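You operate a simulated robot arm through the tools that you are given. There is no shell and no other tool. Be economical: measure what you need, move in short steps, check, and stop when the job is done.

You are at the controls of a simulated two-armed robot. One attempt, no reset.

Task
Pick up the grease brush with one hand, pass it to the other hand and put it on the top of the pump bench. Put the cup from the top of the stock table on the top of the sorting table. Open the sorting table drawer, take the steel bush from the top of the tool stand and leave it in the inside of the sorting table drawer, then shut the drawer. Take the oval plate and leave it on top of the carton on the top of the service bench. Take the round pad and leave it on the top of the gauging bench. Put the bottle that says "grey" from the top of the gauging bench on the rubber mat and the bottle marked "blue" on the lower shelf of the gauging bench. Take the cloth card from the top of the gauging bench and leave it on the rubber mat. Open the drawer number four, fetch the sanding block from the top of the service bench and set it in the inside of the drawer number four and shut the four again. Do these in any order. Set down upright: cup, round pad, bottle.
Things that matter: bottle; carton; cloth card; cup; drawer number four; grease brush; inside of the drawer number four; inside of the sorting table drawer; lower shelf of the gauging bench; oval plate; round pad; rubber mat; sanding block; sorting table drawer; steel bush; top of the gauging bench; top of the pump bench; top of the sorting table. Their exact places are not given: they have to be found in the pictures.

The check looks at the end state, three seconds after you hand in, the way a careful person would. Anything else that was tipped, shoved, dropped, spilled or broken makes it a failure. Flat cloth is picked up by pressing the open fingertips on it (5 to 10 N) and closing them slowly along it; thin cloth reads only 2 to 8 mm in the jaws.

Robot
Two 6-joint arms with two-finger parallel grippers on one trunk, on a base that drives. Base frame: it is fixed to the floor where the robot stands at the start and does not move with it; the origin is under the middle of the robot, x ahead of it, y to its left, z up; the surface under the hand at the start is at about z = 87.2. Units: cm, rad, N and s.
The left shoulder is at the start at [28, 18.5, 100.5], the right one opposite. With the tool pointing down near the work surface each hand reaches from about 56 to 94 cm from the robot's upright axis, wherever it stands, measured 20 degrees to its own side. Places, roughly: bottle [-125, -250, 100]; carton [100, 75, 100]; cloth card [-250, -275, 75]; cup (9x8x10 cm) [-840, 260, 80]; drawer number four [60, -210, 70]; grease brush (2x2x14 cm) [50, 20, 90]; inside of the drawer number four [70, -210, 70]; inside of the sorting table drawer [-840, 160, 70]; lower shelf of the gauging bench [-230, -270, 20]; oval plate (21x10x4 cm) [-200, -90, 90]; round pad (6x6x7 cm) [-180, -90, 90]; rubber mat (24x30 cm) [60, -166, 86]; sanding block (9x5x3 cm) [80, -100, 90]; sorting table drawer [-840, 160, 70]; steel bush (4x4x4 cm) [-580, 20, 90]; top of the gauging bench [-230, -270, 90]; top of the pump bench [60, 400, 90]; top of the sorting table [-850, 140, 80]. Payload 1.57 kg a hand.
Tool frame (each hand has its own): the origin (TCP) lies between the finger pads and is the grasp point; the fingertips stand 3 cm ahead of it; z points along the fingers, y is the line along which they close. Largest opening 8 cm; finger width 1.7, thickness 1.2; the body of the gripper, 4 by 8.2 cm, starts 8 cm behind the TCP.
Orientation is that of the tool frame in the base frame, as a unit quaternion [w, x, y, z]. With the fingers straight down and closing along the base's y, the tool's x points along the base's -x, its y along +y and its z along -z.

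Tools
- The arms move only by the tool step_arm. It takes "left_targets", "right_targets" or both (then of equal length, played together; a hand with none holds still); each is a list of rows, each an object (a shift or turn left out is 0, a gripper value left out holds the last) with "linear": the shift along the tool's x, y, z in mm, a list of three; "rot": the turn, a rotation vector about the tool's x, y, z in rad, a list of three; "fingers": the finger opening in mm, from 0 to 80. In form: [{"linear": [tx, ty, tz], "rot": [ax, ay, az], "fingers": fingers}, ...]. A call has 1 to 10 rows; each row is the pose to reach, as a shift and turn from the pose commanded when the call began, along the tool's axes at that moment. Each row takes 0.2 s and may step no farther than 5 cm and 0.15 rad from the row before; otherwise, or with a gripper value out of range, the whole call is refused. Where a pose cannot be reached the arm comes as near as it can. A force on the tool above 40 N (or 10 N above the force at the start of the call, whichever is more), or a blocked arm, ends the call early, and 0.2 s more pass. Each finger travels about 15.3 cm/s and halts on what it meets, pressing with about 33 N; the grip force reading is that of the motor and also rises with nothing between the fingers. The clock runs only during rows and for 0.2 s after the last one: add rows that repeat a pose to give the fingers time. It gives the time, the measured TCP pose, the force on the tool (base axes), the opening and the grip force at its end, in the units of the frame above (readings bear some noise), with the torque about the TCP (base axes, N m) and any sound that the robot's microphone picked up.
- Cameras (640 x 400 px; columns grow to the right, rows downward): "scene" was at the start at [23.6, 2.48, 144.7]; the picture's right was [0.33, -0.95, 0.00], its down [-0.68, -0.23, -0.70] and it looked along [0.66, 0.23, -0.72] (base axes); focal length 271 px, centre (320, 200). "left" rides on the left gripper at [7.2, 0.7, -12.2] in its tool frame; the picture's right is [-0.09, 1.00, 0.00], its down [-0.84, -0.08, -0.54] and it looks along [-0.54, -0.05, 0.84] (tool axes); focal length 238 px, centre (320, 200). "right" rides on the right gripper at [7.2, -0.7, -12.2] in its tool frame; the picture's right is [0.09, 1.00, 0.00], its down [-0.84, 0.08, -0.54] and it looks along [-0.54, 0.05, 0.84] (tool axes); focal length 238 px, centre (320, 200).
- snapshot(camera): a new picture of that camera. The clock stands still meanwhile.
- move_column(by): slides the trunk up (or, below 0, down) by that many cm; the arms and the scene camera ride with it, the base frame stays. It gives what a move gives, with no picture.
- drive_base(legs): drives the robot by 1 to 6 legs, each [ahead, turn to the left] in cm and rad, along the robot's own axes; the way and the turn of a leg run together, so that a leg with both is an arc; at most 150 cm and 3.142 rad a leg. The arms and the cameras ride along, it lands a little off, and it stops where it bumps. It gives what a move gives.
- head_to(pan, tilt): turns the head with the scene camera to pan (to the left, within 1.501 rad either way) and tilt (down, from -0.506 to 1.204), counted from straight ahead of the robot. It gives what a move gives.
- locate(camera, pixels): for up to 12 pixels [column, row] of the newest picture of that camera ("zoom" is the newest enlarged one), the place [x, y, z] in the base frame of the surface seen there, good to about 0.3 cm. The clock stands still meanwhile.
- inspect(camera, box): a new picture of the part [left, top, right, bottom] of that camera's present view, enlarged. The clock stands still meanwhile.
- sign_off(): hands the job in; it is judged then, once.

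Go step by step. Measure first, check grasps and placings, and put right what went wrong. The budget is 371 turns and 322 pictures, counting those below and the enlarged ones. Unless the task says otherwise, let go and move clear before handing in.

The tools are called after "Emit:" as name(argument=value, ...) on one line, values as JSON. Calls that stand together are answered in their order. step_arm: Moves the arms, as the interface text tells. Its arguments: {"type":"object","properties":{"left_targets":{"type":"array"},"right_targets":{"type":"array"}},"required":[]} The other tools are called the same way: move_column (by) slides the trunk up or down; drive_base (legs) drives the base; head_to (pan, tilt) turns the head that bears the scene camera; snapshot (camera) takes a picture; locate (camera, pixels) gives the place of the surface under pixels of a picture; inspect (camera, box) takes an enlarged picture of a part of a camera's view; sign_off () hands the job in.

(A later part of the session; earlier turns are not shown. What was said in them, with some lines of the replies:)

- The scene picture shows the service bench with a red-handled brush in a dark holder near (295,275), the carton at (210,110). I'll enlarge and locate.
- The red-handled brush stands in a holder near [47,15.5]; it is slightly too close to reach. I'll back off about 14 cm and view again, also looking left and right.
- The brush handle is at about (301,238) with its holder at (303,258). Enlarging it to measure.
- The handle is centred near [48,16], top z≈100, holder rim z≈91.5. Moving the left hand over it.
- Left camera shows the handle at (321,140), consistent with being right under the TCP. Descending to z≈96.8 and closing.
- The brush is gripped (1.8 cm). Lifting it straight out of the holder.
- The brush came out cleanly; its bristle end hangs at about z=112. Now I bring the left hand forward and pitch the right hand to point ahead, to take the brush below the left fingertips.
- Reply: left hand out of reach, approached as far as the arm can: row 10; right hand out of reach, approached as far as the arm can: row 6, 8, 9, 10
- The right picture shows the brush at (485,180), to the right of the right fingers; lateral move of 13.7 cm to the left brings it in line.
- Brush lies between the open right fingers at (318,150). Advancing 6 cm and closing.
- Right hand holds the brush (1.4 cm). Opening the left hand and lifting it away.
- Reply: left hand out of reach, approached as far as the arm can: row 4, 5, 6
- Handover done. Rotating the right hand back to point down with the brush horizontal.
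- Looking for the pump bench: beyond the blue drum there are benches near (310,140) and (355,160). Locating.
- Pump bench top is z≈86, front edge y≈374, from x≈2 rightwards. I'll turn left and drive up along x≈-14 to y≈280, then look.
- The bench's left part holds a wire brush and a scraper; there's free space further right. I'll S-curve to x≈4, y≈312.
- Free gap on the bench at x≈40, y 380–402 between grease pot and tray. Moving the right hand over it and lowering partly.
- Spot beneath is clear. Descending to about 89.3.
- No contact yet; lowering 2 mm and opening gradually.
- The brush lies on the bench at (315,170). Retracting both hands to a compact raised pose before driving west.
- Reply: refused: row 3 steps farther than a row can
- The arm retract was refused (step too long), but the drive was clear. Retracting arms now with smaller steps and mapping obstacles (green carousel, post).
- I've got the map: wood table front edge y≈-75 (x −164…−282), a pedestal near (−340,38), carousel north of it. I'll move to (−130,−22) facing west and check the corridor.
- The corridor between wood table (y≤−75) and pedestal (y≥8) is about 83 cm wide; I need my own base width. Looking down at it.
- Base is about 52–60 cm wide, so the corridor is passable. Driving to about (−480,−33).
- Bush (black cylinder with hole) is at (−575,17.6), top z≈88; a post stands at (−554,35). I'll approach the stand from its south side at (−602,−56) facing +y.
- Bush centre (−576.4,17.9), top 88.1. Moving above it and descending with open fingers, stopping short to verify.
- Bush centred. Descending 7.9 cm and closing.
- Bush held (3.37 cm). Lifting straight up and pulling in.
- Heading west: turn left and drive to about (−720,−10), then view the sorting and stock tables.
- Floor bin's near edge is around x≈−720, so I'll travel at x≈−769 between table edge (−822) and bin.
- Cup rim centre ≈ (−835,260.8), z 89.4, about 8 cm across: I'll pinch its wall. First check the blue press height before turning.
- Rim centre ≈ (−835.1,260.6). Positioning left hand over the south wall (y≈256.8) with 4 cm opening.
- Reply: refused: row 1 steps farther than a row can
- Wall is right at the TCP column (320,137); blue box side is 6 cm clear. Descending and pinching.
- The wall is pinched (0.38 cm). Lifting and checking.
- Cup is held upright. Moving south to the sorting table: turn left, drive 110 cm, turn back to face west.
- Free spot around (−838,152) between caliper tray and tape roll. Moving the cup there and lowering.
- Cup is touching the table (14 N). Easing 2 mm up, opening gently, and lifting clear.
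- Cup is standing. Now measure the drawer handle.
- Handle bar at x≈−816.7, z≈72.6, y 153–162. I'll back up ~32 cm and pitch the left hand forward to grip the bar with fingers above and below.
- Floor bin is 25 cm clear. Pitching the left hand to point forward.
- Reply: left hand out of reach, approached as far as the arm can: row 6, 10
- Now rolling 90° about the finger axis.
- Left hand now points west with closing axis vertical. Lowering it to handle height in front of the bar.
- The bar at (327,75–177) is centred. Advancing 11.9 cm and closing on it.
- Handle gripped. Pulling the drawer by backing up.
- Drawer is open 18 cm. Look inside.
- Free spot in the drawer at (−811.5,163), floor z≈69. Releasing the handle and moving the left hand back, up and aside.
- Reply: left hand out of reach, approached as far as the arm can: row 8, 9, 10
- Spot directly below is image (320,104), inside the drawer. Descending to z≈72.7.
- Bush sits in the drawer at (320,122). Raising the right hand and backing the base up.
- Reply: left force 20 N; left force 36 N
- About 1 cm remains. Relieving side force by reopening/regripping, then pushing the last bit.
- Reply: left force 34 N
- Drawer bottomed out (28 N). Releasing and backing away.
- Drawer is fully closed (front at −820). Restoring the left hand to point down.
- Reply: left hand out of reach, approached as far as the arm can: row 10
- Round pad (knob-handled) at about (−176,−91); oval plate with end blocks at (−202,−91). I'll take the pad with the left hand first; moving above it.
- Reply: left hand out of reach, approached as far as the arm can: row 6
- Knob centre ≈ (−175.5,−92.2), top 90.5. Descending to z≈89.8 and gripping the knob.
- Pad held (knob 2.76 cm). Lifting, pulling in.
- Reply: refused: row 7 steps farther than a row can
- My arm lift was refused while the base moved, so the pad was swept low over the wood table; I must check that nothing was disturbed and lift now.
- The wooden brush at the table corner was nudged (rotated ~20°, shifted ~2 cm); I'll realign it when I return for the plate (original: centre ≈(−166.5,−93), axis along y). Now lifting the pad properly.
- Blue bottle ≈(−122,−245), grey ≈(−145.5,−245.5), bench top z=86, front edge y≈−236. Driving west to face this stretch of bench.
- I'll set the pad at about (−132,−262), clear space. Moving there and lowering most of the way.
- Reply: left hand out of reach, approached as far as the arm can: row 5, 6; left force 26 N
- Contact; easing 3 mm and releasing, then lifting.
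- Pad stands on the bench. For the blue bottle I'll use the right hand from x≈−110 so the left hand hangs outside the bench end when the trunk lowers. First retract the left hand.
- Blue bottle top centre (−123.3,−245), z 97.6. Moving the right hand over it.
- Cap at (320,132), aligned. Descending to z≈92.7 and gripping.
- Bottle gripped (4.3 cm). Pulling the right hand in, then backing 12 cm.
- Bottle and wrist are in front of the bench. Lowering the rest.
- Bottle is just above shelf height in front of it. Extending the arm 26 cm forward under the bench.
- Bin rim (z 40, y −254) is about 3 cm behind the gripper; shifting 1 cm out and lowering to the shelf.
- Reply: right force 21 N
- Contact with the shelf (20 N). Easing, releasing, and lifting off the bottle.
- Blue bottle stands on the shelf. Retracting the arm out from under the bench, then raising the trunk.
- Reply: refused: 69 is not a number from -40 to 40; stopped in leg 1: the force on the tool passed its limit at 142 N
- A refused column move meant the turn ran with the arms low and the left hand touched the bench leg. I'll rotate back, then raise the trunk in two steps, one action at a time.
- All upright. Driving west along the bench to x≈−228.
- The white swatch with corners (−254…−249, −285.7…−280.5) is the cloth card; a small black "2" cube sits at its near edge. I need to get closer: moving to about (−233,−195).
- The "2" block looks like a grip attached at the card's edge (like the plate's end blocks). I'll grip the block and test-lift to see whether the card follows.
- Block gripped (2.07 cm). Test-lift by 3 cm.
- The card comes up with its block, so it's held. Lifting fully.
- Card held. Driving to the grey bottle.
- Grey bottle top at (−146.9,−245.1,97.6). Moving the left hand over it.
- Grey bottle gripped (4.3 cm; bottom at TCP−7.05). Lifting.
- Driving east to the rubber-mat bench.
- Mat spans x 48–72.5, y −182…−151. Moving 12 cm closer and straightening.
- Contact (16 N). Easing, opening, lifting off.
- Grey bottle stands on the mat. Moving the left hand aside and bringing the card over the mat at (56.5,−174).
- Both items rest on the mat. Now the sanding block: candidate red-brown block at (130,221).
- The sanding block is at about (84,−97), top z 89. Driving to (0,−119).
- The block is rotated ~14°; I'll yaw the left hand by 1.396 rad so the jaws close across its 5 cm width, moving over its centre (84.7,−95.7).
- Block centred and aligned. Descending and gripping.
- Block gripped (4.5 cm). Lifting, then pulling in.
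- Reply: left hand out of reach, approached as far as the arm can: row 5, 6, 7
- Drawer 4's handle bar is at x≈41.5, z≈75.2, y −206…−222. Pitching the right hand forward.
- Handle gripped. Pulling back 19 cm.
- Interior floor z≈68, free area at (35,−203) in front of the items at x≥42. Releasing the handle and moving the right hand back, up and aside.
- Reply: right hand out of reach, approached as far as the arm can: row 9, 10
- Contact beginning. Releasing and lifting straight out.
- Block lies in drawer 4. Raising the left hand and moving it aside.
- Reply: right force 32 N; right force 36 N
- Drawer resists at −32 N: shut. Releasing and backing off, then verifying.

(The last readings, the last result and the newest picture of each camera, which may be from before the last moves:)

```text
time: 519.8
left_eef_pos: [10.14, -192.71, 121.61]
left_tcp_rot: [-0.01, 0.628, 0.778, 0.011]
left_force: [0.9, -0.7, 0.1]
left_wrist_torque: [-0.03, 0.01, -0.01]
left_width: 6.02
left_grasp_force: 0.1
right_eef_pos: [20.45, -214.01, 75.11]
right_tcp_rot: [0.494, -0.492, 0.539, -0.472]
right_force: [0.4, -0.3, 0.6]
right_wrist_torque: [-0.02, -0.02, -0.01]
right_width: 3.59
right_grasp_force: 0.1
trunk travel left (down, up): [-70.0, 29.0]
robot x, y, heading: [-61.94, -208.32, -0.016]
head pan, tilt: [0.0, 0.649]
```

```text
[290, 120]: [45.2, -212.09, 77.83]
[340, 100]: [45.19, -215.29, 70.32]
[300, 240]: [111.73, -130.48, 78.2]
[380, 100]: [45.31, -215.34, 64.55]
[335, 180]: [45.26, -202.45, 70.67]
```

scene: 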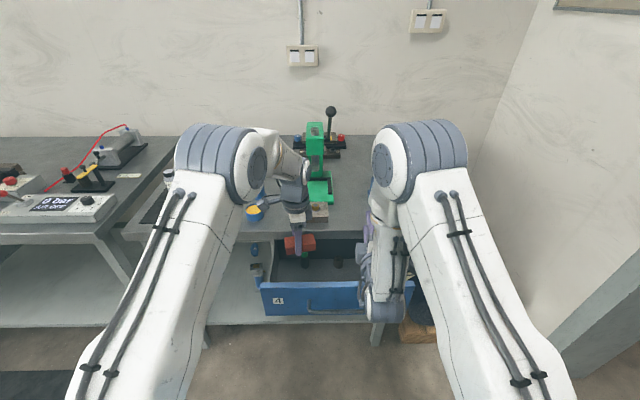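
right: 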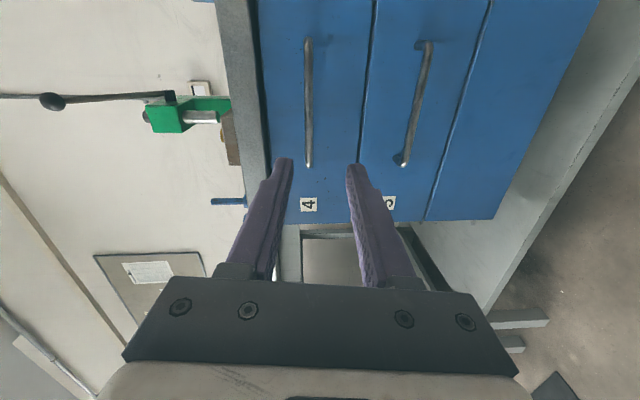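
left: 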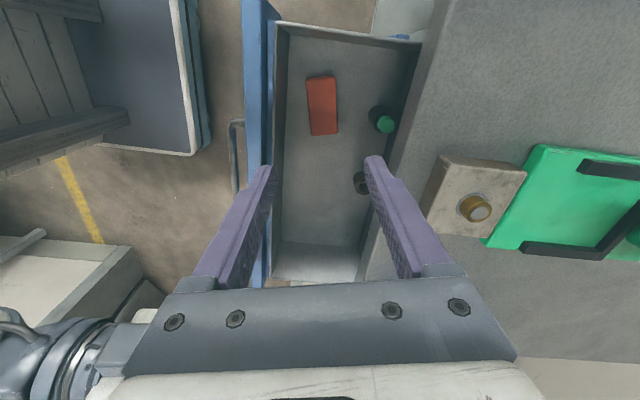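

Drawer 4 is shut (face at 45.2, flush with 5). Raising and restoring the right hand.

Emit:
step_arm(right_targets=[{"linear": [0, -45, 0]}, {"linear": [0, -90, 0]}, {"linear": [0, -135, 0]}, {"linear": [0, -180, 0]}, {"linear": [0, -225, 0]}, {"linear": [0, -270, 0]}, {"linear": [0, -315, 0]}, {"linear": [0, -360, 0]}, {"linear": [0, -400, 0]}])

Emit:
step_arm(right_targets=[{"rot": [0, 0, 0.15]}, {"rot": [0, 0, 0.3]}, {"rot": [0, 0, 0.45]}, {"rot": [0, 0, 0.6]}, {"rot": [0, 0, 0.75]}, {"rot": [0, 0, 0.9]}, {"rot": [0, 0, 1.05]}, {"rot": [0, 0, 1.2]}, {"rot": [0, 0, 1.35]}, {"rot": [0, 0, 1.5]}])

Emit:
step_arm(right_targets=[{"rot": [0, 0.15, 0]}, {"rot": [0, 0.3, 0]}, {"rot": [0, 0.45, 0]}, {"rot": [0, 0.6, 0]}, {"rot": [0, 0.75, 0]}, {"linear": [-5, -10, 0], "rot": [0, 0.9, 0]}, {"linear": [-10, -20, -10], "rot": [0, 1.05, 0]}, {"linear": [-15, -30, -30], "rot": [0, 1.2, 0]}, {"linear": [-20, -40, -50], "rot": [0, 1.35, 0]}, {"linear": [-25, -50, -70], "rot": [0, 1.5, 0]}])

```text
time: 521.8
left_eef_pos: [10.12, -192.63, 121.57]
left_tcp_rot: [-0.011, 0.628, 0.778, 0.013]
left_force: [0.6, -0.1, -0.1]
left_wrist_torque: [0.0, -0.01, 0.01]
left_width: 6.0
left_grasp_force: 0.0
right_eef_pos: [22.99, -216.69, 114.91]
right_tcp_rot: [0.494, -0.492, 0.54, -0.471]
right_force: [-0.9, -0.4, -0.7]
right_wrist_torque: [0.0, 0.01, 0.02]
right_width: 3.62
right_grasp_force: 0.1
trunk travel left (down, up): [-70.0, 29.0]
robot x, y, heading: [-61.79, -207.82, -0.015]
head pan, tilt: [0.0, 0.649]
```

```text
time: 524.0
left_eef_pos: [10.05, -192.67, 121.56]
left_tcp_rot: [-0.011, 0.628, 0.778, 0.011]
left_force: [-0.5, -0.3, 0.9]
left_wrist_torque: [-0.01, 0.01, 0.0]
left_width: 6.0
left_grasp_force: 0.0
right_eef_pos: [23.02, -216.89, 114.87]
right_tcp_rot: [0.683, 0.009, 0.73, -0.007]
right_force: [0.4, -0.8, 0.6]
right_wrist_torque: [0.01, -0.01, -0.01]
right_width: 3.62
right_grasp_force: 0.0
trunk travel left (down, up): [-70.0, 29.0]
robot x, y, heading: [-61.97, -208.21, -0.011]
head pan, tilt: [0.0, 0.649]
```

```text
time: 526.2
left_eef_pos: [10.11, -192.61, 121.53]
left_tcp_rot: [-0.01, 0.628, 0.778, 0.011]
left_force: [0.3, -0.3, -0.3]
left_wrist_torque: [0.01, 0.03, 0.01]
left_width: 5.99
left_grasp_force: 0.0
right_eef_pos: [15.96, -221.8, 117.98]
right_tcp_rot: [0.0, 0.012, 1.0, 0.0]
right_force: [-0.8, 0.3, 0.4]
right_wrist_torque: [0.0, -0.03, -0.04]
right_width: 3.61
right_grasp_force: 0.0
trunk travel left (down, up): [-70.0, 29.0]
robot x, y, heading: [-62.09, -208.46, -0.018]
head pan, tilt: [0.0, 0.649]
```

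Next: the plate, and realigning the nudged brush. Driving round to the north side of the wood table at x≈−148.

Emit:
drive_base(legs=[[0, 1.58], [150, 0], [45, 0], [0, 1.571], [86, 0], [0, 1.571]])

Emit:
head_to(pan=-0.3, tilt=0.7)

Emit:
snapshot(camera="scene")

Emit:
snapshot(camera="right")

```text
time: 551.6
left_eef_pos: [-130.83, -83.89, 121.61]
left_tcp_rot: [0.001, 0.993, 0.117, 0.015]
left_force: [-0.5, -0.7, -1.0]
left_wrist_torque: [-0.01, -0.01, 0.0]
left_width: 6.0
left_grasp_force: 0.1
right_eef_pos: [-159.71, -90.46, 117.95]
right_tcp_rot: [0.001, 0.707, 0.707, -0.002]
right_force: [0.1, -0.3, 0.6]
right_wrist_torque: [0.04, 0.0, -0.02]
right_width: 3.6
right_grasp_force: 0.1
trunk travel left (down, up): [-70.0, 29.0]
robot x, y, heading: [-147.56, -12.32, -1.561]
head pan, tilt: [0.0, 0.649]
```

```text
time: 552.4
left_eef_pos: [-130.7, -83.81, 121.53]
left_tcp_rot: [0.001, 0.993, 0.117, 0.015]
left_force: [0.4, 0.8, 0.5]
left_wrist_torque: [-0.01, -0.01, 0.02]
left_width: 6.01
left_grasp_force: 0.0
right_eef_pos: [-159.91, -90.47, 117.96]
right_tcp_rot: [0.001, 0.708, 0.706, -0.001]
right_force: [0.2, 0.5, 0.5]
right_wrist_torque: [0.01, -0.01, -0.03]
right_width: 3.58
right_grasp_force: 0.0
trunk travel left (down, up): [-70.0, 29.0]
robot x, y, heading: [-148.06, -12.03, -1.566]
head pan, tilt: [-0.3, 0.7]
```

```text
150 pictures are left
```

scene: 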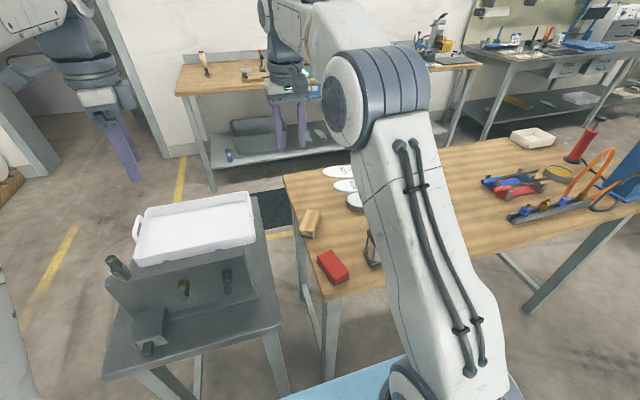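

```text
149 pictures are left
```

right: 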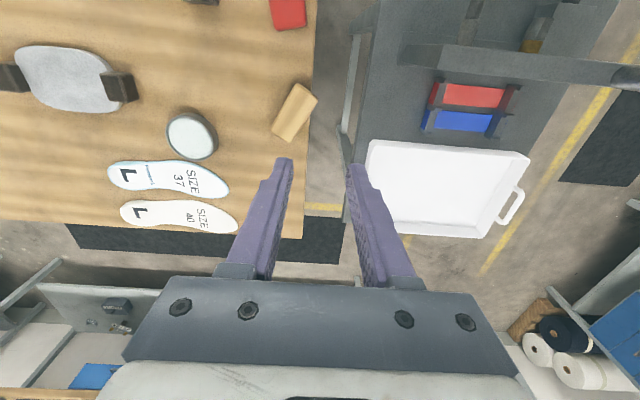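

Emit:
inspect(camera="right", box=[244, 70, 344, 150])

```text
5.00 times, centred on (294, 110) of right
```

zoom: 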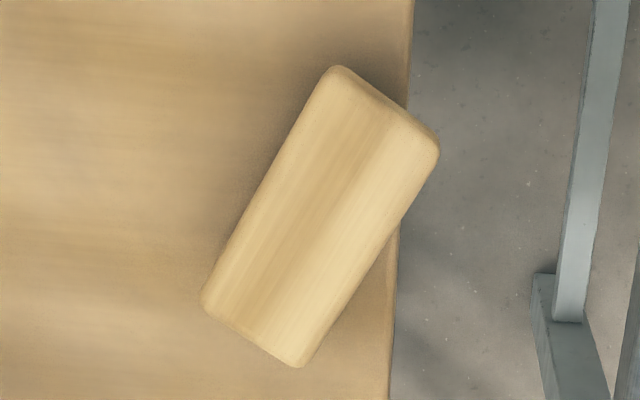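

Emit:
locate(camera="zoom", pixels=[[340, 75], [425, 145], [215, 300], [298, 355], [320, 220], [385, 330], [270, 180], [370, 245]])

```text
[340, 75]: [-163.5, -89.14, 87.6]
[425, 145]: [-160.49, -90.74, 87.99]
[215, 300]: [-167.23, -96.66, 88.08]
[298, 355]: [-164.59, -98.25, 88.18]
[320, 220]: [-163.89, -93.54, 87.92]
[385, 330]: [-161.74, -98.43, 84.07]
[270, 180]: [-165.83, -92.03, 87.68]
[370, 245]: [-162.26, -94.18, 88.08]
```

Brush is now centred (−163.9,−93.6), rotated 27° and slightly over the edge. I'll grip it aligned, then put it back at (−166.7,−92.7) along y.

Emit:
step_arm(right_targets=[{"linear": [-8, -10, 0], "rot": [0, 0, 0.12], "fingers": 65}, {"linear": [-16, -20, 0], "rot": [0, 0, 0.24]}, {"linear": [-24, -30, 10], "rot": [0, 0, 0.36]}, {"linear": [-31, -40, 40], "rot": [0, 0, 0.474]}, {"linear": [-31, -40, 85], "rot": [0, 0, 0.474]}, {"linear": [-31, -40, 130], "rot": [0, 0, 0.474]}, {"linear": [-31, -40, 175], "rot": [0, 0, 0.474]}])

Emit:
snapshot(camera="right")

```text
time: 554.0
left_eef_pos: [-130.78, -84.0, 121.56]
left_tcp_rot: [0.001, 0.993, 0.117, 0.015]
left_force: [0.1, 0.0, 0.3]
left_wrist_torque: [0.0, 0.01, 0.01]
left_width: 6.0
left_grasp_force: 0.0
right_eef_pos: [-163.66, -93.63, 100.33]
right_tcp_rot: [0.001, 0.854, 0.52, -0.002]
right_force: [1.2, -0.2, -0.7]
right_wrist_torque: [0.0, 0.0, -0.01]
right_width: 6.5
right_grasp_force: 0.1
trunk travel left (down, up): [-70.0, 29.0]
robot x, y, heading: [-147.92, -12.16, -1.564]
head pan, tilt: [-0.3, 0.7]
```

```text
147 pictures are left
```

right: 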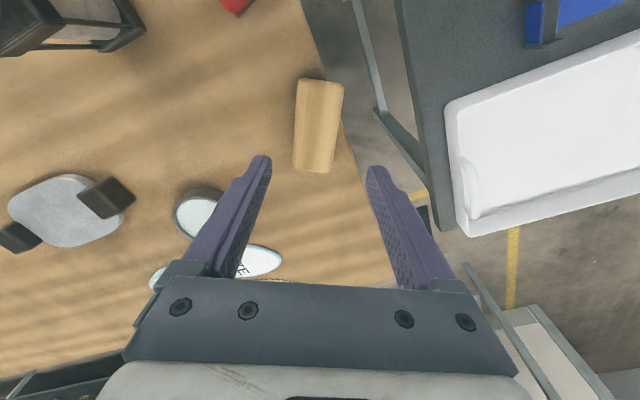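

Emit:
step_arm(right_targets=[{"linear": [3, 0, 45]}, {"linear": [3, 0, 90]}, {"linear": [3, 0, 120]}, {"linear": [3, 0, 128]}, {"linear": [3, 0, 128], "fingers": 20}, {"linear": [3, 0, 128], "fingers": 20}, {"linear": [3, 0, 128], "fingers": 20}])

```text
time: 555.6
left_eef_pos: [-130.86, -83.94, 121.67]
left_tcp_rot: [0.002, 0.993, 0.117, 0.015]
left_force: [0.1, -0.5, -0.5]
left_wrist_torque: [0.01, 0.03, 0.0]
left_width: 6.01
left_grasp_force: 0.0
right_eef_pos: [-163.54, -93.2, 87.57]
right_tcp_rot: [0.001, 0.854, 0.521, -0.001]
right_force: [0.5, -0.5, -0.4]
right_wrist_torque: [0.0, 0.02, 0.01]
right_width: 4.57
right_grasp_force: 33.0
trunk travel left (down, up): [-70.0, 29.0]
robot x, y, heading: [-147.69, -11.91, -1.564]
head pan, tilt: [-0.3, 0.7]
```

Emit:
step_arm(right_targets=[{"linear": [0, 0, -12]}, {"linear": [-2, -8, -12], "rot": [0, 0, -0.12]}, {"linear": [-4, -16, -12], "rot": [0, 0, -0.24]}, {"linear": [-6, -24, -12], "rot": [0, 0, -0.36]}, {"linear": [-8, -31, -12], "rot": [0, 0, -0.475]}, {"linear": [-8, -31, -4], "rot": [0, 0, -0.475]}, {"linear": [-8, -31, -1], "rot": [0, 0, -0.475]}, {"linear": [-8, -31, 0], "rot": [0, 0, -0.475]}])

Emit:
snapshot(camera="right")

```text
time: 557.4
left_eef_pos: [-130.77, -83.94, 121.57]
left_tcp_rot: [0.0, 0.993, 0.117, 0.015]
left_force: [0.5, -0.2, -0.6]
left_wrist_torque: [0.0, -0.01, -0.01]
left_width: 6.01
left_grasp_force: 0.0
right_eef_pos: [-166.87, -92.66, 87.71]
right_tcp_rot: [0.001, 0.707, 0.707, -0.002]
right_force: [-0.6, -0.1, -0.1]
right_wrist_torque: [0.03, -0.01, -0.01]
right_width: 4.55
right_grasp_force: 33.2
trunk travel left (down, up): [-70.0, 29.0]
robot x, y, heading: [-147.88, -11.92, -1.564]
head pan, tilt: [-0.3, 0.7]
```

```text
146 pictures are left
```

right: 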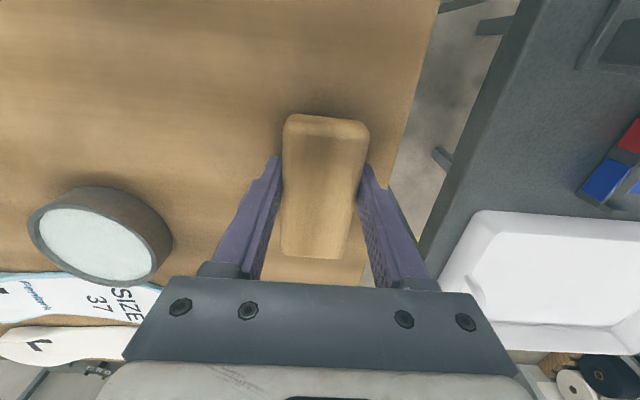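

Emit:
step_arm(right_targets=[{"linear": [0, 0, 1]}, {"linear": [0, 0, 1], "fingers": 52}, {"linear": [0, 0, 1], "fingers": 62}, {"linear": [0, 0, 1], "fingers": 62}, {"linear": [0, 0, -40]}, {"linear": [0, 0, -85]}, {"linear": [0, 0, -130]}, {"linear": [0, 0, -175]}, {"linear": [0, 0, -220]}, {"linear": [0, 0, -265]}])

Emit:
snapshot(camera="right")

```text
time: 559.6
left_eef_pos: [-130.78, -84.1, 121.67]
left_tcp_rot: [0.001, 0.993, 0.116, 0.015]
left_force: [-0.5, 0.3, -0.3]
left_wrist_torque: [0.01, -0.01, 0.03]
left_width: 5.99
left_grasp_force: 0.1
right_eef_pos: [-166.68, -92.52, 114.19]
right_tcp_rot: [0.001, 0.708, 0.707, -0.003]
right_force: [0.2, -0.6, 0.4]
right_wrist_torque: [-0.02, 0.05, -0.02]
right_width: 6.19
right_grasp_force: 0.0
trunk travel left (down, up): [-70.0, 29.0]
robot x, y, heading: [-147.77, -12.53, -1.562]
head pan, tilt: [-0.3, 0.7]
```

```text
145 pictures are left
```

right: 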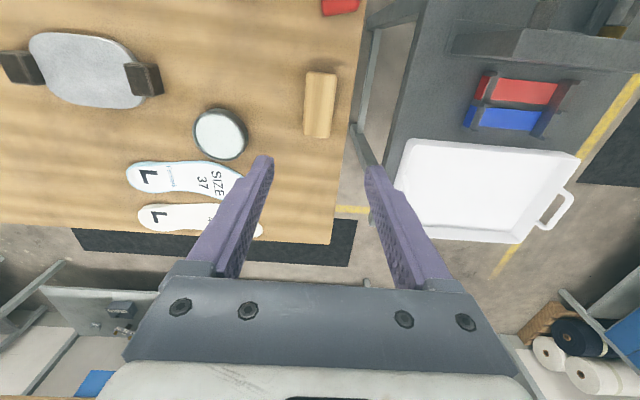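

Brush restored within ~0.6 cm of its original place. Now moving west to x≈−211 for the plate.

Emit:
drive_base(legs=[[0, -1.575], [63, 0], [0, 1.575]])

Emit:
snapshot(camera="left")

Emit:
head_to(pan=0.1, tilt=0.75)

Emit:
snapshot(camera="scene")

```text
time: 570.8
left_eef_pos: [-194.43, -83.94, 121.61]
left_tcp_rot: [-0.001, 0.993, 0.117, 0.015]
left_force: [0.1, -0.2, 0.0]
left_wrist_torque: [0.02, 0.01, 0.01]
left_width: 6.0
left_grasp_force: 0.0
right_eef_pos: [-230.4, -92.65, 114.09]
right_tcp_rot: [0.0, 0.708, 0.706, -0.002]
right_force: [0.2, -0.2, 0.7]
right_wrist_torque: [0.01, 0.0, 0.02]
right_width: 6.19
right_grasp_force: 0.0
trunk travel left (down, up): [-70.0, 29.0]
robot x, y, heading: [-211.4, -12.21, -1.565]
head pan, tilt: [-0.3, 0.7]
```

```text
144 pictures are left
```

left: 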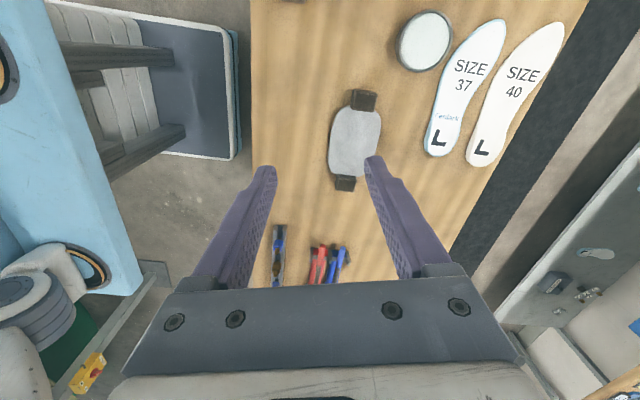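

```text
time: 571.7
left_eef_pos: [-194.52, -84.11, 121.53]
left_tcp_rot: [0.001, 0.993, 0.116, 0.015]
left_force: [-0.1, -0.5, -0.5]
left_wrist_torque: [-0.01, 0.01, -0.02]
left_width: 5.98
left_grasp_force: 0.0
right_eef_pos: [-230.4, -92.59, 114.19]
right_tcp_rot: [0.001, 0.708, 0.706, -0.002]
right_force: [0.6, 0.6, 0.2]
right_wrist_torque: [-0.03, -0.01, 0.0]
right_width: 6.19
right_grasp_force: 0.0
trunk travel left (down, up): [-70.0, 29.0]
robot x, y, heading: [-211.6, -11.78, -1.568]
head pan, tilt: [0.099, 0.75]
```

```text
143 pictures are left
```

scene: 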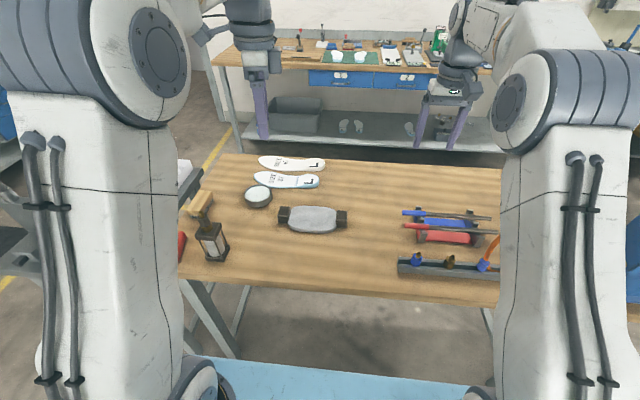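

Emit:
inspect(camera="left", box=[310, 75, 410, 205])

Emit:
locate(camera="left", pixels=[[363, 97], [352, 95], [375, 97], [362, 106], [345, 182], [335, 182], [355, 183], [355, 140], [334, 140], [379, 140], [362, 90]])

```text
3.08 times, centred on (360, 140) of left
```

zoom: 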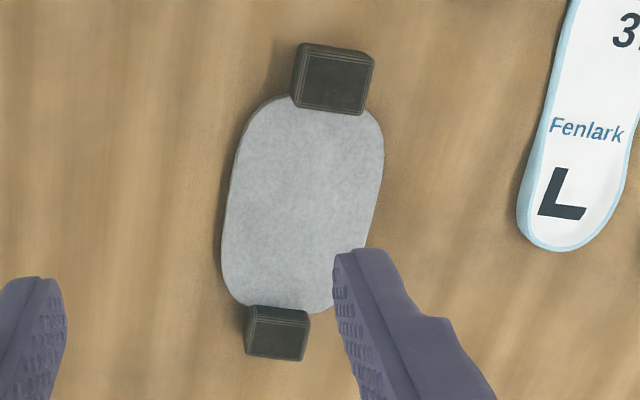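

```text
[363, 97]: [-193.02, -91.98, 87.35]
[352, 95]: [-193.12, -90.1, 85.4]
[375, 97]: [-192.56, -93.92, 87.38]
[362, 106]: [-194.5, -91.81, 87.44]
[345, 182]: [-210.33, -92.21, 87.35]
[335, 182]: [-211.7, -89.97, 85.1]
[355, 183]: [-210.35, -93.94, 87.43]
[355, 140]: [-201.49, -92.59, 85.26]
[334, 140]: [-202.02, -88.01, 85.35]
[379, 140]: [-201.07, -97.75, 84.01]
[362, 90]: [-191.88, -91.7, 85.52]
```

East end block centre (−193.4,−92.0), 3.7 cm wide across y. Squaring the left hand's yaw and moving over it.

Emit:
step_arm(left_targets=[{"linear": [-4, 40, 0], "rot": [0, -0.015, 0.12], "fingers": 60}, {"linear": [-8, 79, 0], "rot": [0, -0.03, 0.234]}, {"linear": [-8, 79, 45], "rot": [0, -0.03, 0.234]}, {"linear": [-9, 79, 90], "rot": [0, -0.03, 0.234]}, {"linear": [-11, 79, 135], "rot": [0, -0.03, 0.234]}, {"linear": [-13, 79, 180], "rot": [0, -0.03, 0.234]}, {"linear": [-14, 79, 220], "rot": [0, -0.03, 0.234]}])

Emit:
snapshot(camera="left")

```text
time: 573.3
left_eef_pos: [-193.44, -91.95, 99.36]
left_tcp_rot: [0.0, 1.0, 0.0, 0.0]
left_force: [0.4, -0.4, 0.4]
left_wrist_torque: [0.0, -0.02, -0.01]
left_width: 6.01
left_grasp_force: 0.1
right_eef_pos: [-230.43, -92.61, 114.21]
right_tcp_rot: [0.001, 0.707, 0.707, -0.003]
right_force: [0.4, 0.1, -0.3]
right_wrist_torque: [0.01, -0.01, -0.03]
right_width: 6.19
right_grasp_force: 0.1
trunk travel left (down, up): [-70.0, 29.0]
robot x, y, heading: [-211.47, -11.98, -1.563]
head pan, tilt: [0.099, 0.75]
```

```text
141 pictures are left
```

left: 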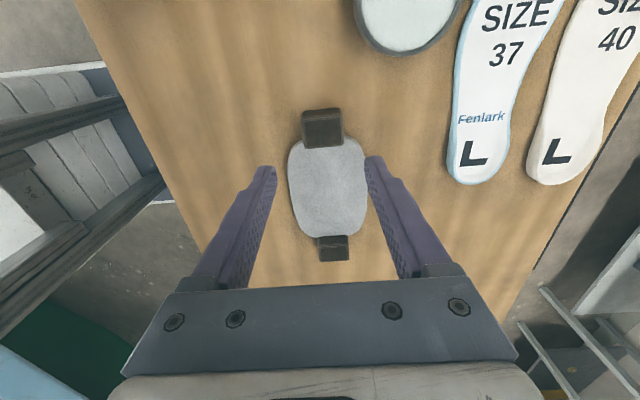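

Emit:
step_arm(left_targets=[{"linear": [0, 2, 45]}, {"linear": [0, 2, 90]}, {"linear": [0, 2, 114]}, {"linear": [0, 2, 119]}, {"linear": [0, 2, 119], "fingers": 20}, {"linear": [0, 2, 119], "fingers": 20}, {"linear": [0, 2, 119], "fingers": 20}])

Emit:
step_arm(left_targets=[{"linear": [0, 0, -15]}, {"linear": [0, 0, -40]}])

Emit:
snapshot(camera="left")

Emit:
inspect(camera="scene", box=[220, 150, 400, 260])

```text
time: 574.9
left_eef_pos: [-193.55, -92.05, 87.66]
left_tcp_rot: [0.001, 1.0, 0.0, 0.0]
left_force: [1.2, -2.0, 1.3]
left_wrist_torque: [-0.25, 0.17, 0.29]
left_width: 4.38
left_grasp_force: 33.2
right_eef_pos: [-230.45, -92.62, 114.19]
right_tcp_rot: [0.0, 0.708, 0.706, -0.002]
right_force: [0.1, 0.7, 0.1]
right_wrist_torque: [0.02, 0.02, -0.01]
right_width: 6.2
right_grasp_force: 0.1
trunk travel left (down, up): [-70.0, 29.0]
robot x, y, heading: [-211.49, -12.29, -1.568]
head pan, tilt: [0.099, 0.75]
```

```text
time: 575.5
left_eef_pos: [-193.36, -92.12, 91.57]
left_tcp_rot: [0.0, 1.0, -0.001, 0.0]
left_force: [0.4, 0.4, -6.2]
left_wrist_torque: [0.01, -0.51, 0.03]
left_width: 4.4
left_grasp_force: 33.1
right_eef_pos: [-230.47, -92.67, 114.18]
right_tcp_rot: [0.0, 0.708, 0.707, -0.002]
right_force: [-0.6, 0.3, -0.1]
right_wrist_torque: [0.0, -0.02, -0.02]
right_width: 6.2
right_grasp_force: 0.1
trunk travel left (down, up): [-70.0, 29.0]
robot x, y, heading: [-211.39, -12.1, -1.565]
head pan, tilt: [0.099, 0.75]
```

```text
140 pictures are left
```

left: 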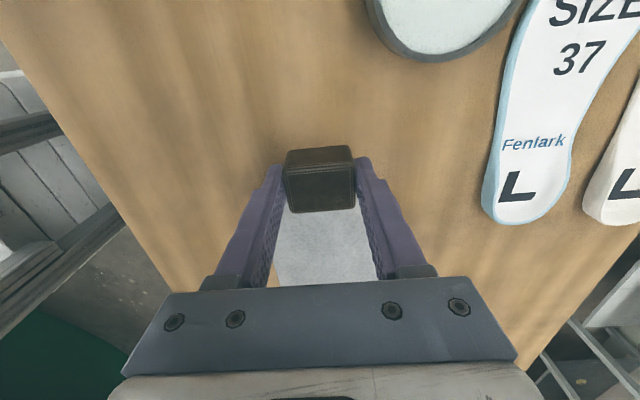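

```text
3.56 times, centred on (310, 205) of scene
```

zoom: 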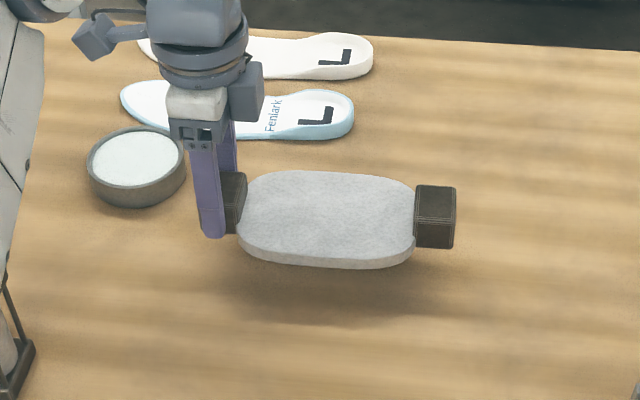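

The plate lifts level (6 N, 0.5 N·m). Lifting it up smoothly and moving the right hand away.

Emit:
step_arm(left_targets=[{"linear": [0, 0, -25]}, {"linear": [0, 0, -55]}, {"linear": [0, 0, -90]}, {"linear": [0, 0, -125]}, {"linear": [0, 0, -160]}, {"linear": [0, 0, -195]}, {"linear": [0, 0, -230]}, {"linear": [0, 0, -260]}, {"linear": [0, 0, -280]}], right_targets=[{"linear": [0, -20, 0]}, {"linear": [0, -40, 0]}, {"linear": [0, -60, 0]}, {"linear": [0, -80, 0]}, {"linear": [0, -100, -20]}, {"linear": [10, -110, -40]}, {"linear": [20, -120, -60]}, {"linear": [30, -120, -80]}, {"linear": [40, -120, -90]}])

Emit:
snapshot(camera="scene")

```text
time: 577.5
left_eef_pos: [-193.37, -92.18, 119.75]
left_tcp_rot: [0.001, 1.0, -0.002, 0.0]
left_force: [-0.4, -0.2, -5.5]
left_wrist_torque: [0.04, -0.48, 0.02]
left_width: 4.37
left_grasp_force: 33.1
right_eef_pos: [-242.51, -88.48, 123.09]
right_tcp_rot: [0.0, 0.708, 0.706, -0.002]
right_force: [0.0, -0.5, -0.9]
right_wrist_torque: [0.0, 0.03, 0.0]
right_width: 6.2
right_grasp_force: 0.1
trunk travel left (down, up): [-70.0, 29.0]
robot x, y, heading: [-211.35, -12.0, -1.564]
head pan, tilt: [0.099, 0.75]
```

```text
138 pictures are left
```

scene: 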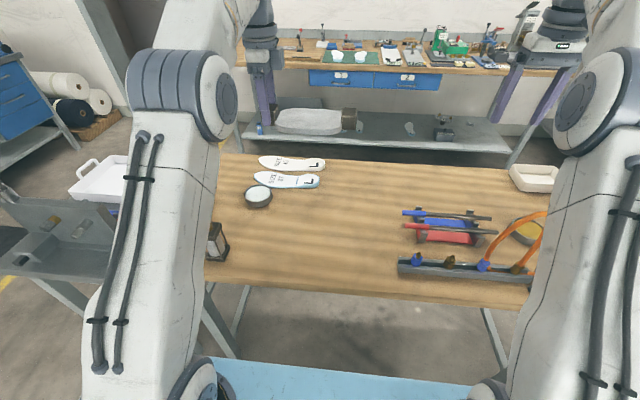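

Emit:
drive_base(legs=[[0, 1.565], [150, 0], [25, 0], [0, 1.571], [82, 0], [0, -1.571]])

Emit:
head_to(pan=0.0, tilt=0.55)

Emit:
snapshot(camera="scene")

```text
time: 601.7
left_eef_pos: [43.66, 87.54, 119.75]
left_tcp_rot: [0.0, 0.7, 0.714, -0.001]
left_force: [0.4, 0.7, -5.8]
left_wrist_torque: [0.45, -0.01, -0.02]
left_width: 4.36
left_grasp_force: 33.2
right_eef_pos: [41.19, 38.39, 123.11]
right_tcp_rot: [0.002, -0.01, 1.0, -0.001]
right_force: [0.3, 0.3, 0.1]
right_wrist_torque: [-0.02, 0.0, -0.01]
right_width: 6.21
right_grasp_force: 0.1
trunk travel left (down, up): [-70.0, 29.0]
robot x, y, heading: [-35.84, 67.26, 0.027]
head pan, tilt: [0.099, 0.75]
```

```text
time: 602.4
left_eef_pos: [43.75, 87.54, 119.72]
left_tcp_rot: [0.0, 0.7, 0.714, 0.001]
left_force: [-0.6, 0.0, -5.9]
left_wrist_torque: [0.48, 0.03, -0.06]
left_width: 4.37
left_grasp_force: 33.3
right_eef_pos: [41.17, 38.19, 123.08]
right_tcp_rot: [0.002, -0.009, 1.0, -0.001]
right_force: [0.1, -0.8, -1.2]
right_wrist_torque: [-0.05, -0.02, 0.0]
right_width: 6.22
right_grasp_force: 0.1
trunk travel left (down, up): [-70.0, 29.0]
robot x, y, heading: [-35.56, 67.59, 0.025]
head pan, tilt: [0.0, 0.55]
```

```text
137 pictures are left
```

scene: 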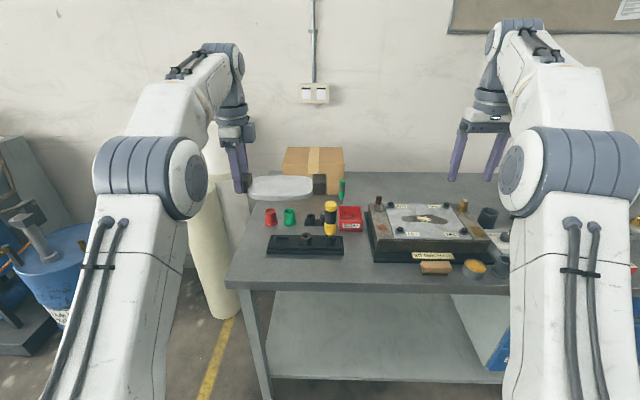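

Emit:
inspect(camera="scene", box=[190, 100, 390, 260])

Emit:
locate(camera="scene", pixels=[[290, 150], [338, 150], [285, 168], [343, 168], [313, 158], [215, 160], [205, 260], [342, 190], [330, 215], [275, 215], [290, 215], [228, 285]])

```text
2.50 times, centred on (290, 180) of scene
```

zoom: 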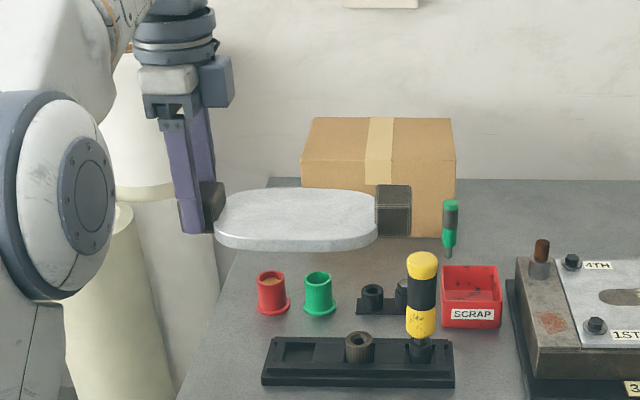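

```text
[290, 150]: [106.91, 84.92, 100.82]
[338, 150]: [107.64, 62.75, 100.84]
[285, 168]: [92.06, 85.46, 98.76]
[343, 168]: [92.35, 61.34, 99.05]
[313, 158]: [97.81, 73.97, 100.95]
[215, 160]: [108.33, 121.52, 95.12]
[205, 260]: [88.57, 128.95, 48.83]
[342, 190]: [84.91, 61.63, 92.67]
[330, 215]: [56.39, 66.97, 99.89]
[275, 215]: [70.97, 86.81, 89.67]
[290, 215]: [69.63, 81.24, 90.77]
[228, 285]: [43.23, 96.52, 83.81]
```

Carton top: x≈92–110, y 61.5–86, z 101. To reach it I'll raise the trunk 25 cm and stand closer, turned slightly right so the left shoulder leads.

Emit:
move_column(by=25)

Emit:
drive_base(legs=[[0, 0.125], [39, 0], [0, -0.45]])

Emit:
snapshot(camera="scene")

```text
time: 605.0
left_eef_pos: [43.77, 87.65, 144.68]
left_tcp_rot: [0.001, 0.7, 0.714, -0.001]
left_force: [0.0, -0.7, -5.5]
left_wrist_torque: [0.45, 0.0, 0.0]
left_width: 4.36
left_grasp_force: 33.3
right_eef_pos: [41.2, 38.23, 148.07]
right_tcp_rot: [0.002, -0.009, 1.0, -0.001]
right_force: [1.0, -1.0, 0.2]
right_wrist_torque: [0.01, -0.02, -0.01]
right_width: 6.2
right_grasp_force: 0.0
trunk travel left (down, up): [-95.0, 4.0]
robot x, y, heading: [-35.71, 67.84, 0.028]
head pan, tilt: [0.0, 0.55]
```

```text
time: 609.4
left_eef_pos: [84.34, 65.86, 144.67]
left_tcp_rot: [0.0, 0.81, 0.586, 0.001]
left_force: [0.5, 0.0, -5.9]
left_wrist_torque: [0.47, -0.13, -0.01]
left_width: 4.37
left_grasp_force: 32.6
right_eef_pos: [65.65, 20.2, 148.03]
right_tcp_rot: [0.002, 0.159, 0.987, -0.001]
right_force: [-0.6, -0.5, -0.7]
right_wrist_torque: [-0.02, -0.01, 0.0]
right_width: 6.17
right_grasp_force: 0.1
trunk travel left (down, up): [-95.0, 4.0]
robot x, y, heading: [3.03, 73.5, -0.306]
head pan, tilt: [0.0, 0.55]
```

```text
135 pictures are left
```

scene: 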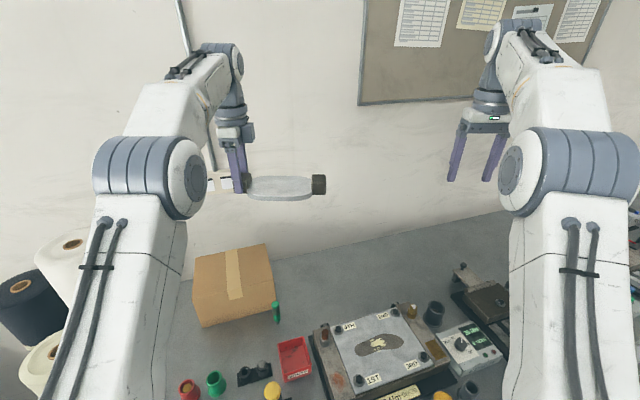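

Now rotating the hand so the plate lies along y, and moving it over the carton while descending to z≈112.

Emit:
step_arm(left_targets=[{"linear": [0, 0, 38], "rot": [0, 0, -0.04]}, {"linear": [5, 2, 76], "rot": [0, 0, -0.08]}, {"linear": [20, 8, 114], "rot": [0, 0, -0.12]}, {"linear": [45, 18, 150], "rot": [0, 0, -0.16]}, {"linear": [75, 30, 180], "rot": [0, 0, -0.2]}, {"linear": [105, 42, 205], "rot": [0, 0, -0.24]}, {"linear": [135, 54, 230], "rot": [0, 0, -0.28]}, {"linear": [165, 66, 255], "rot": [0, 0, -0.319]}, {"linear": [190, 77, 280], "rot": [0, 0, -0.319]}, {"linear": [204, 82, 310], "rot": [0, 0, -0.319]}])

Emit:
snapshot(camera="scene")

Emit:
snapshot(camera="left")

```text
time: 611.6
left_eef_pos: [97.32, 82.38, 114.47]
left_tcp_rot: [0.0, 0.706, 0.708, 0.0]
left_force: [0.9, 0.2, -4.9]
left_wrist_torque: [0.44, 0.0, 0.01]
left_width: 4.34
left_grasp_force: 33.5
left hand out of reach, approached as far as the arm can: row 10
right_eef_pos: [65.78, 20.2, 148.18]
right_tcp_rot: [0.001, 0.158, 0.987, 0.0]
right_force: [0.4, -0.6, -0.1]
right_wrist_torque: [0.03, -0.02, 0.0]
right_width: 6.21
right_grasp_force: 0.0
trunk travel left (down, up): [-95.0, 4.0]
robot x, y, heading: [2.91, 73.53, -0.312]
head pan, tilt: [0.0, 0.55]
```

```text
134 pictures are left
```

scene: 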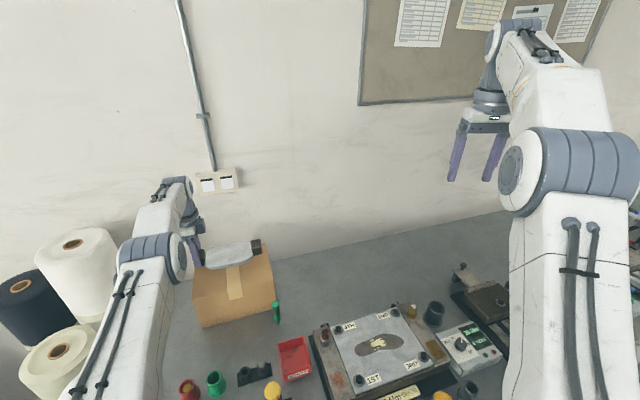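

```text
133 pictures are left
```

left: 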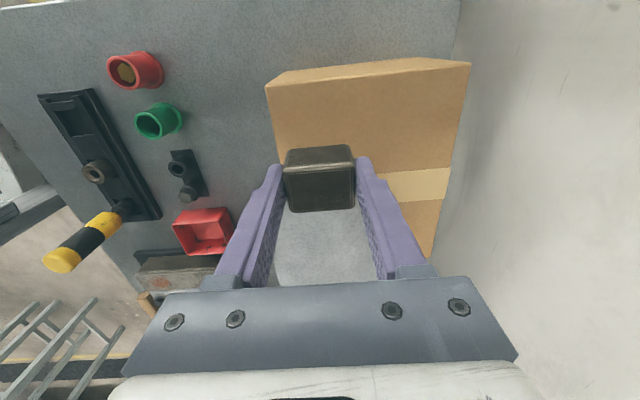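

Emit:
locate(camera="left", pixels=[[275, 110], [282, 140], [455, 120], [440, 200], [290, 95], [400, 80], [400, 185], [370, 130]])

```text
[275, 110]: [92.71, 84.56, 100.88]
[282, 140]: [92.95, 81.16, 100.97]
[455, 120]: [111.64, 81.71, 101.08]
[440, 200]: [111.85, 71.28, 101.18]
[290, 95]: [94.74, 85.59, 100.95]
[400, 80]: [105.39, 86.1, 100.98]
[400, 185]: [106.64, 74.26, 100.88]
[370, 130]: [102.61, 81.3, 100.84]
```

Carton top is x 92.5–112, y 61.5–86. Descending while edging forward 1.5 cm.

Emit:
step_arm(left_targets=[{"linear": [0, 4, 25]}, {"linear": [0, 9, 50]}, {"linear": [0, 14, 75]}, {"linear": [0, 16, 90]}, {"linear": [0, 16, 95]}])

Emit:
snapshot(camera="left")

```text
time: 612.8
left_eef_pos: [97.02, 82.44, 105.55]
left_tcp_rot: [0.0, 0.706, 0.708, 0.0]
left_force: [0.0, -0.4, -5.9]
left_wrist_torque: [0.46, 0.01, 0.05]
left_width: 4.34
left_grasp_force: 32.6
left hand out of reach, approached as far as the arm can: row 2, 3, 4, 5
right_eef_pos: [65.72, 20.35, 148.06]
right_tcp_rot: [0.002, 0.158, 0.987, -0.001]
right_force: [0.5, 0.2, -0.5]
right_wrist_torque: [0.0, -0.02, 0.0]
right_width: 6.21
right_grasp_force: 0.2
trunk travel left (down, up): [-95.0, 4.0]
robot x, y, heading: [2.7, 73.31, -0.309]
head pan, tilt: [0.0, 0.55]
```

```text
132 pictures are left
```

left: 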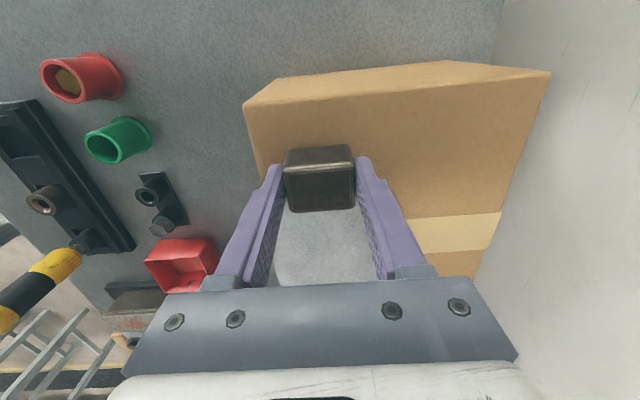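

The reach stops at x≈97; nudging the base 2.5 cm forward for better centring (plate is still ~0.8 cm above the carton).

Emit:
step_arm(left_targets=[{"linear": [0, 0, -15]}])

Emit:
drive_base(legs=[[2.5, 0]])

```text
time: 613.2
left_eef_pos: [97.03, 82.53, 106.99]
left_tcp_rot: [0.0, 0.706, 0.708, -0.001]
left_force: [-0.5, 0.3, -5.0]
left_wrist_torque: [0.49, 0.04, -0.03]
left_width: 4.37
left_grasp_force: 33.3
right_eef_pos: [65.61, 20.28, 148.0]
right_tcp_rot: [0.001, 0.158, 0.987, 0.0]
right_force: [0.2, 0.6, -0.2]
right_wrist_torque: [-0.02, 0.03, 0.0]
right_width: 6.21
right_grasp_force: 0.0
trunk travel left (down, up): [-95.0, 4.0]
robot x, y, heading: [2.79, 73.51, -0.316]
head pan, tilt: [0.0, 0.55]
```

```text
time: 614.0
left_eef_pos: [99.5, 81.67, 107.02]
left_tcp_rot: [0.0, 0.707, 0.708, 0.0]
left_force: [0.7, -0.2, -5.8]
left_wrist_torque: [0.5, -0.01, 0.0]
left_width: 4.35
left_grasp_force: 32.8
right_eef_pos: [68.01, 19.44, 148.09]
right_tcp_rot: [0.002, 0.158, 0.987, -0.001]
right_force: [0.5, -0.2, -0.2]
right_wrist_torque: [0.01, -0.04, 0.0]
right_width: 6.2
right_grasp_force: 0.1
trunk travel left (down, up): [-95.0, 4.0]
robot x, y, heading: [5.0, 72.88, -0.315]
head pan, tilt: [0.0, 0.55]
```

Emit:
step_arm(left_targets=[{"linear": [8, -2, 0]}, {"linear": [8, -2, 12]}, {"linear": [8, -2, 19]}, {"linear": [8, -2, 22]}, {"linear": [8, -2, 24]}])

```text
time: 615.2
left_eef_pos: [99.3, 82.42, 104.66]
left_tcp_rot: [0.0, 0.706, 0.708, 0.001]
left_force: [1.8, 1.3, 3.5]
left_wrist_torque: [-0.96, 0.13, 0.13]
left_width: 4.36
left_grasp_force: 33.4
right_eef_pos: [68.14, 19.48, 148.11]
right_tcp_rot: [0.001, 0.159, 0.987, -0.001]
right_force: [1.1, -0.8, -0.1]
right_wrist_torque: [0.0, -0.02, 0.02]
right_width: 6.2
right_grasp_force: 0.1
trunk travel left (down, up): [-95.0, 4.0]
robot x, y, heading: [4.99, 72.98, -0.313]
head pan, tilt: [0.0, 0.55]
```

Contact made. Opening and lifting straight up.

Emit:
step_arm(left_targets=[{"fingers": 52}, {"fingers": 62}, {"fingers": 62}, {"linear": [0, 0, -15], "fingers": 62}, {"linear": [0, 0, -35]}, {"linear": [0, 0, -55]}, {"linear": [0, -15, -85]}, {"linear": [0, -40, -115]}, {"linear": [0, -70, -145]}])

Emit:
snapshot(camera="left")

Emit:
snapshot(camera="scene")

```text
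time: 617.2
left_eef_pos: [92.22, 82.39, 119.37]
left_tcp_rot: [0.0, 0.706, 0.708, 0.001]
left_force: [0.0, 0.7, -0.2]
left_wrist_torque: [0.04, 0.01, 0.0]
left_width: 6.17
left_grasp_force: 0.0
right_eef_pos: [68.03, 19.43, 147.99]
right_tcp_rot: [0.002, 0.158, 0.987, -0.001]
right_force: [0.4, -0.7, -0.5]
right_wrist_torque: [0.01, -0.02, 0.0]
right_width: 6.19
right_grasp_force: 0.0
trunk travel left (down, up): [-95.0, 4.0]
robot x, y, heading: [5.36, 72.73, -0.312]
head pan, tilt: [0.0, 0.55]
```

```text
131 pictures are left
```

left: 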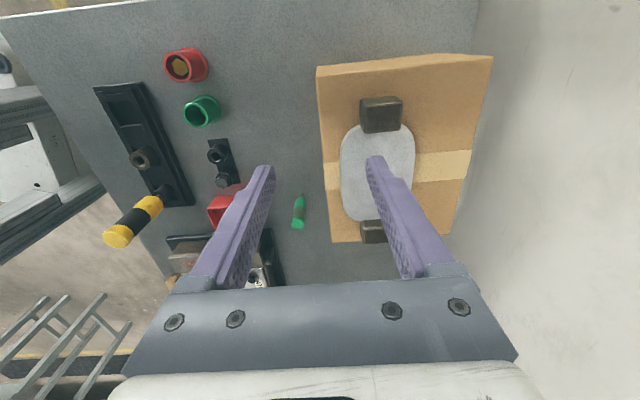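

```text
130 pictures are left
```

scene: 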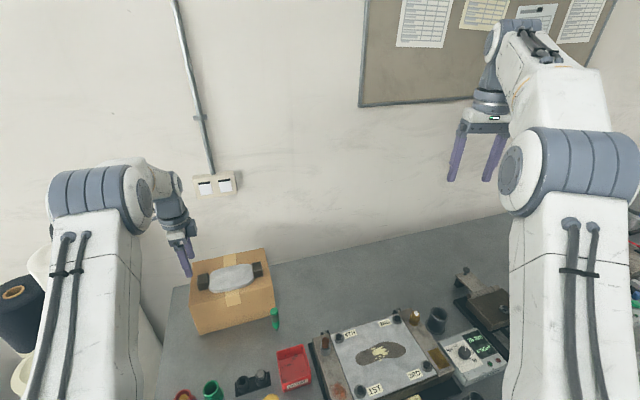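

The plate lies flat on the carton. Retracting the left hand and backing the base clear.

Emit:
step_arm(left_targets=[{"linear": [0, -30, -35]}, {"linear": [0, -65, -65]}, {"linear": [0, -105, -90]}, {"linear": [0, -150, -105]}])

Emit:
drive_base(legs=[[-30, 0]])

Emit:
head_to(pan=0.3, tilt=0.6)

Emit:
snapshot(camera="scene")

```text
time: 618.2
left_eef_pos: [77.12, 82.69, 129.89]
left_tcp_rot: [-0.001, 0.707, 0.708, 0.0]
left_force: [-0.2, -0.1, -0.4]
left_wrist_torque: [-0.02, -0.02, -0.01]
left_width: 6.2
left_grasp_force: 0.0
right_eef_pos: [67.89, 19.36, 148.06]
right_tcp_rot: [0.001, 0.158, 0.987, -0.001]
right_force: [0.4, -0.2, 0.6]
right_wrist_torque: [0.01, -0.01, -0.03]
right_width: 6.22
right_grasp_force: 0.1
trunk travel left (down, up): [-95.0, 4.0]
robot x, y, heading: [5.07, 72.9, -0.308]
head pan, tilt: [0.0, 0.55]
```

```text
time: 620.2
left_eef_pos: [48.53, 92.24, 129.78]
left_tcp_rot: [0.0, 0.705, 0.709, 0.0]
left_force: [-0.2, 0.4, 0.2]
left_wrist_torque: [-0.01, 0.01, -0.02]
left_width: 6.21
left_grasp_force: 0.0
right_eef_pos: [39.59, 28.85, 148.07]
right_tcp_rot: [0.002, 0.156, 0.988, -0.002]
right_force: [0.7, 0.3, 1.3]
right_wrist_torque: [0.01, -0.02, -0.01]
right_width: 6.21
right_grasp_force: 0.0
trunk travel left (down, up): [-95.0, 4.0]
robot x, y, heading: [-23.86, 81.95, -0.312]
head pan, tilt: [0.0, 0.55]
```

```text
time: 621.0
left_eef_pos: [48.56, 92.14, 129.76]
left_tcp_rot: [0.0, 0.706, 0.708, 0.0]
left_force: [0.1, -0.7, -0.3]
left_wrist_torque: [0.0, -0.01, 0.03]
left_width: 6.21
left_grasp_force: 0.1
right_eef_pos: [39.65, 28.8, 148.19]
right_tcp_rot: [0.002, 0.157, 0.988, -0.002]
right_force: [-0.2, -1.0, 1.2]
right_wrist_torque: [0.01, 0.02, 0.02]
right_width: 6.19
right_grasp_force: 0.2
trunk travel left (down, up): [-95.0, 4.0]
robot x, y, heading: [-23.23, 81.78, -0.306]
head pan, tilt: [0.3, 0.6]
```

```text
129 pictures are left
```

scene: 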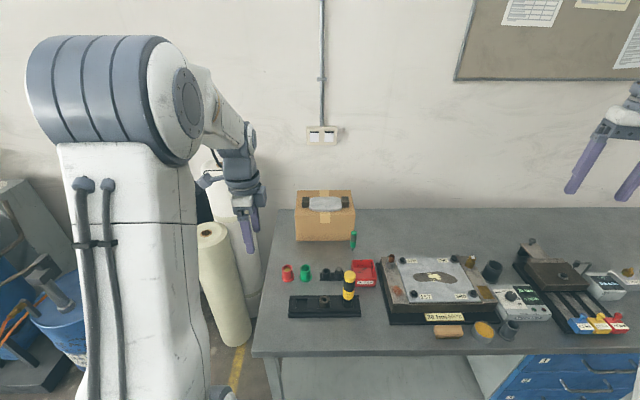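

The service bench is in order and the plate rests on the carton. Every other placement was checked when I made it, so I'm handing in.

Emit:
sign_off()

```text
The job is handed in.
```

I finished all the listed moves and handed the job in, but two accidental contacts on the way could count against it.

- **Nudged brush:** while I was carrying the round pad, the wooden brush on the table that held the pad and plate got pushed. I put it back to within about 0.6 cm of where it was.
- **Bench leg hit:** my left hand struck a leg of the gauging bench, with a peak of about 142 N. Nothing fell, and the bench items in view looked undisturbed.

I took the cloth card to be the white swatch with the black "2" block fixed to its edge. It was the only item that fit the given position.
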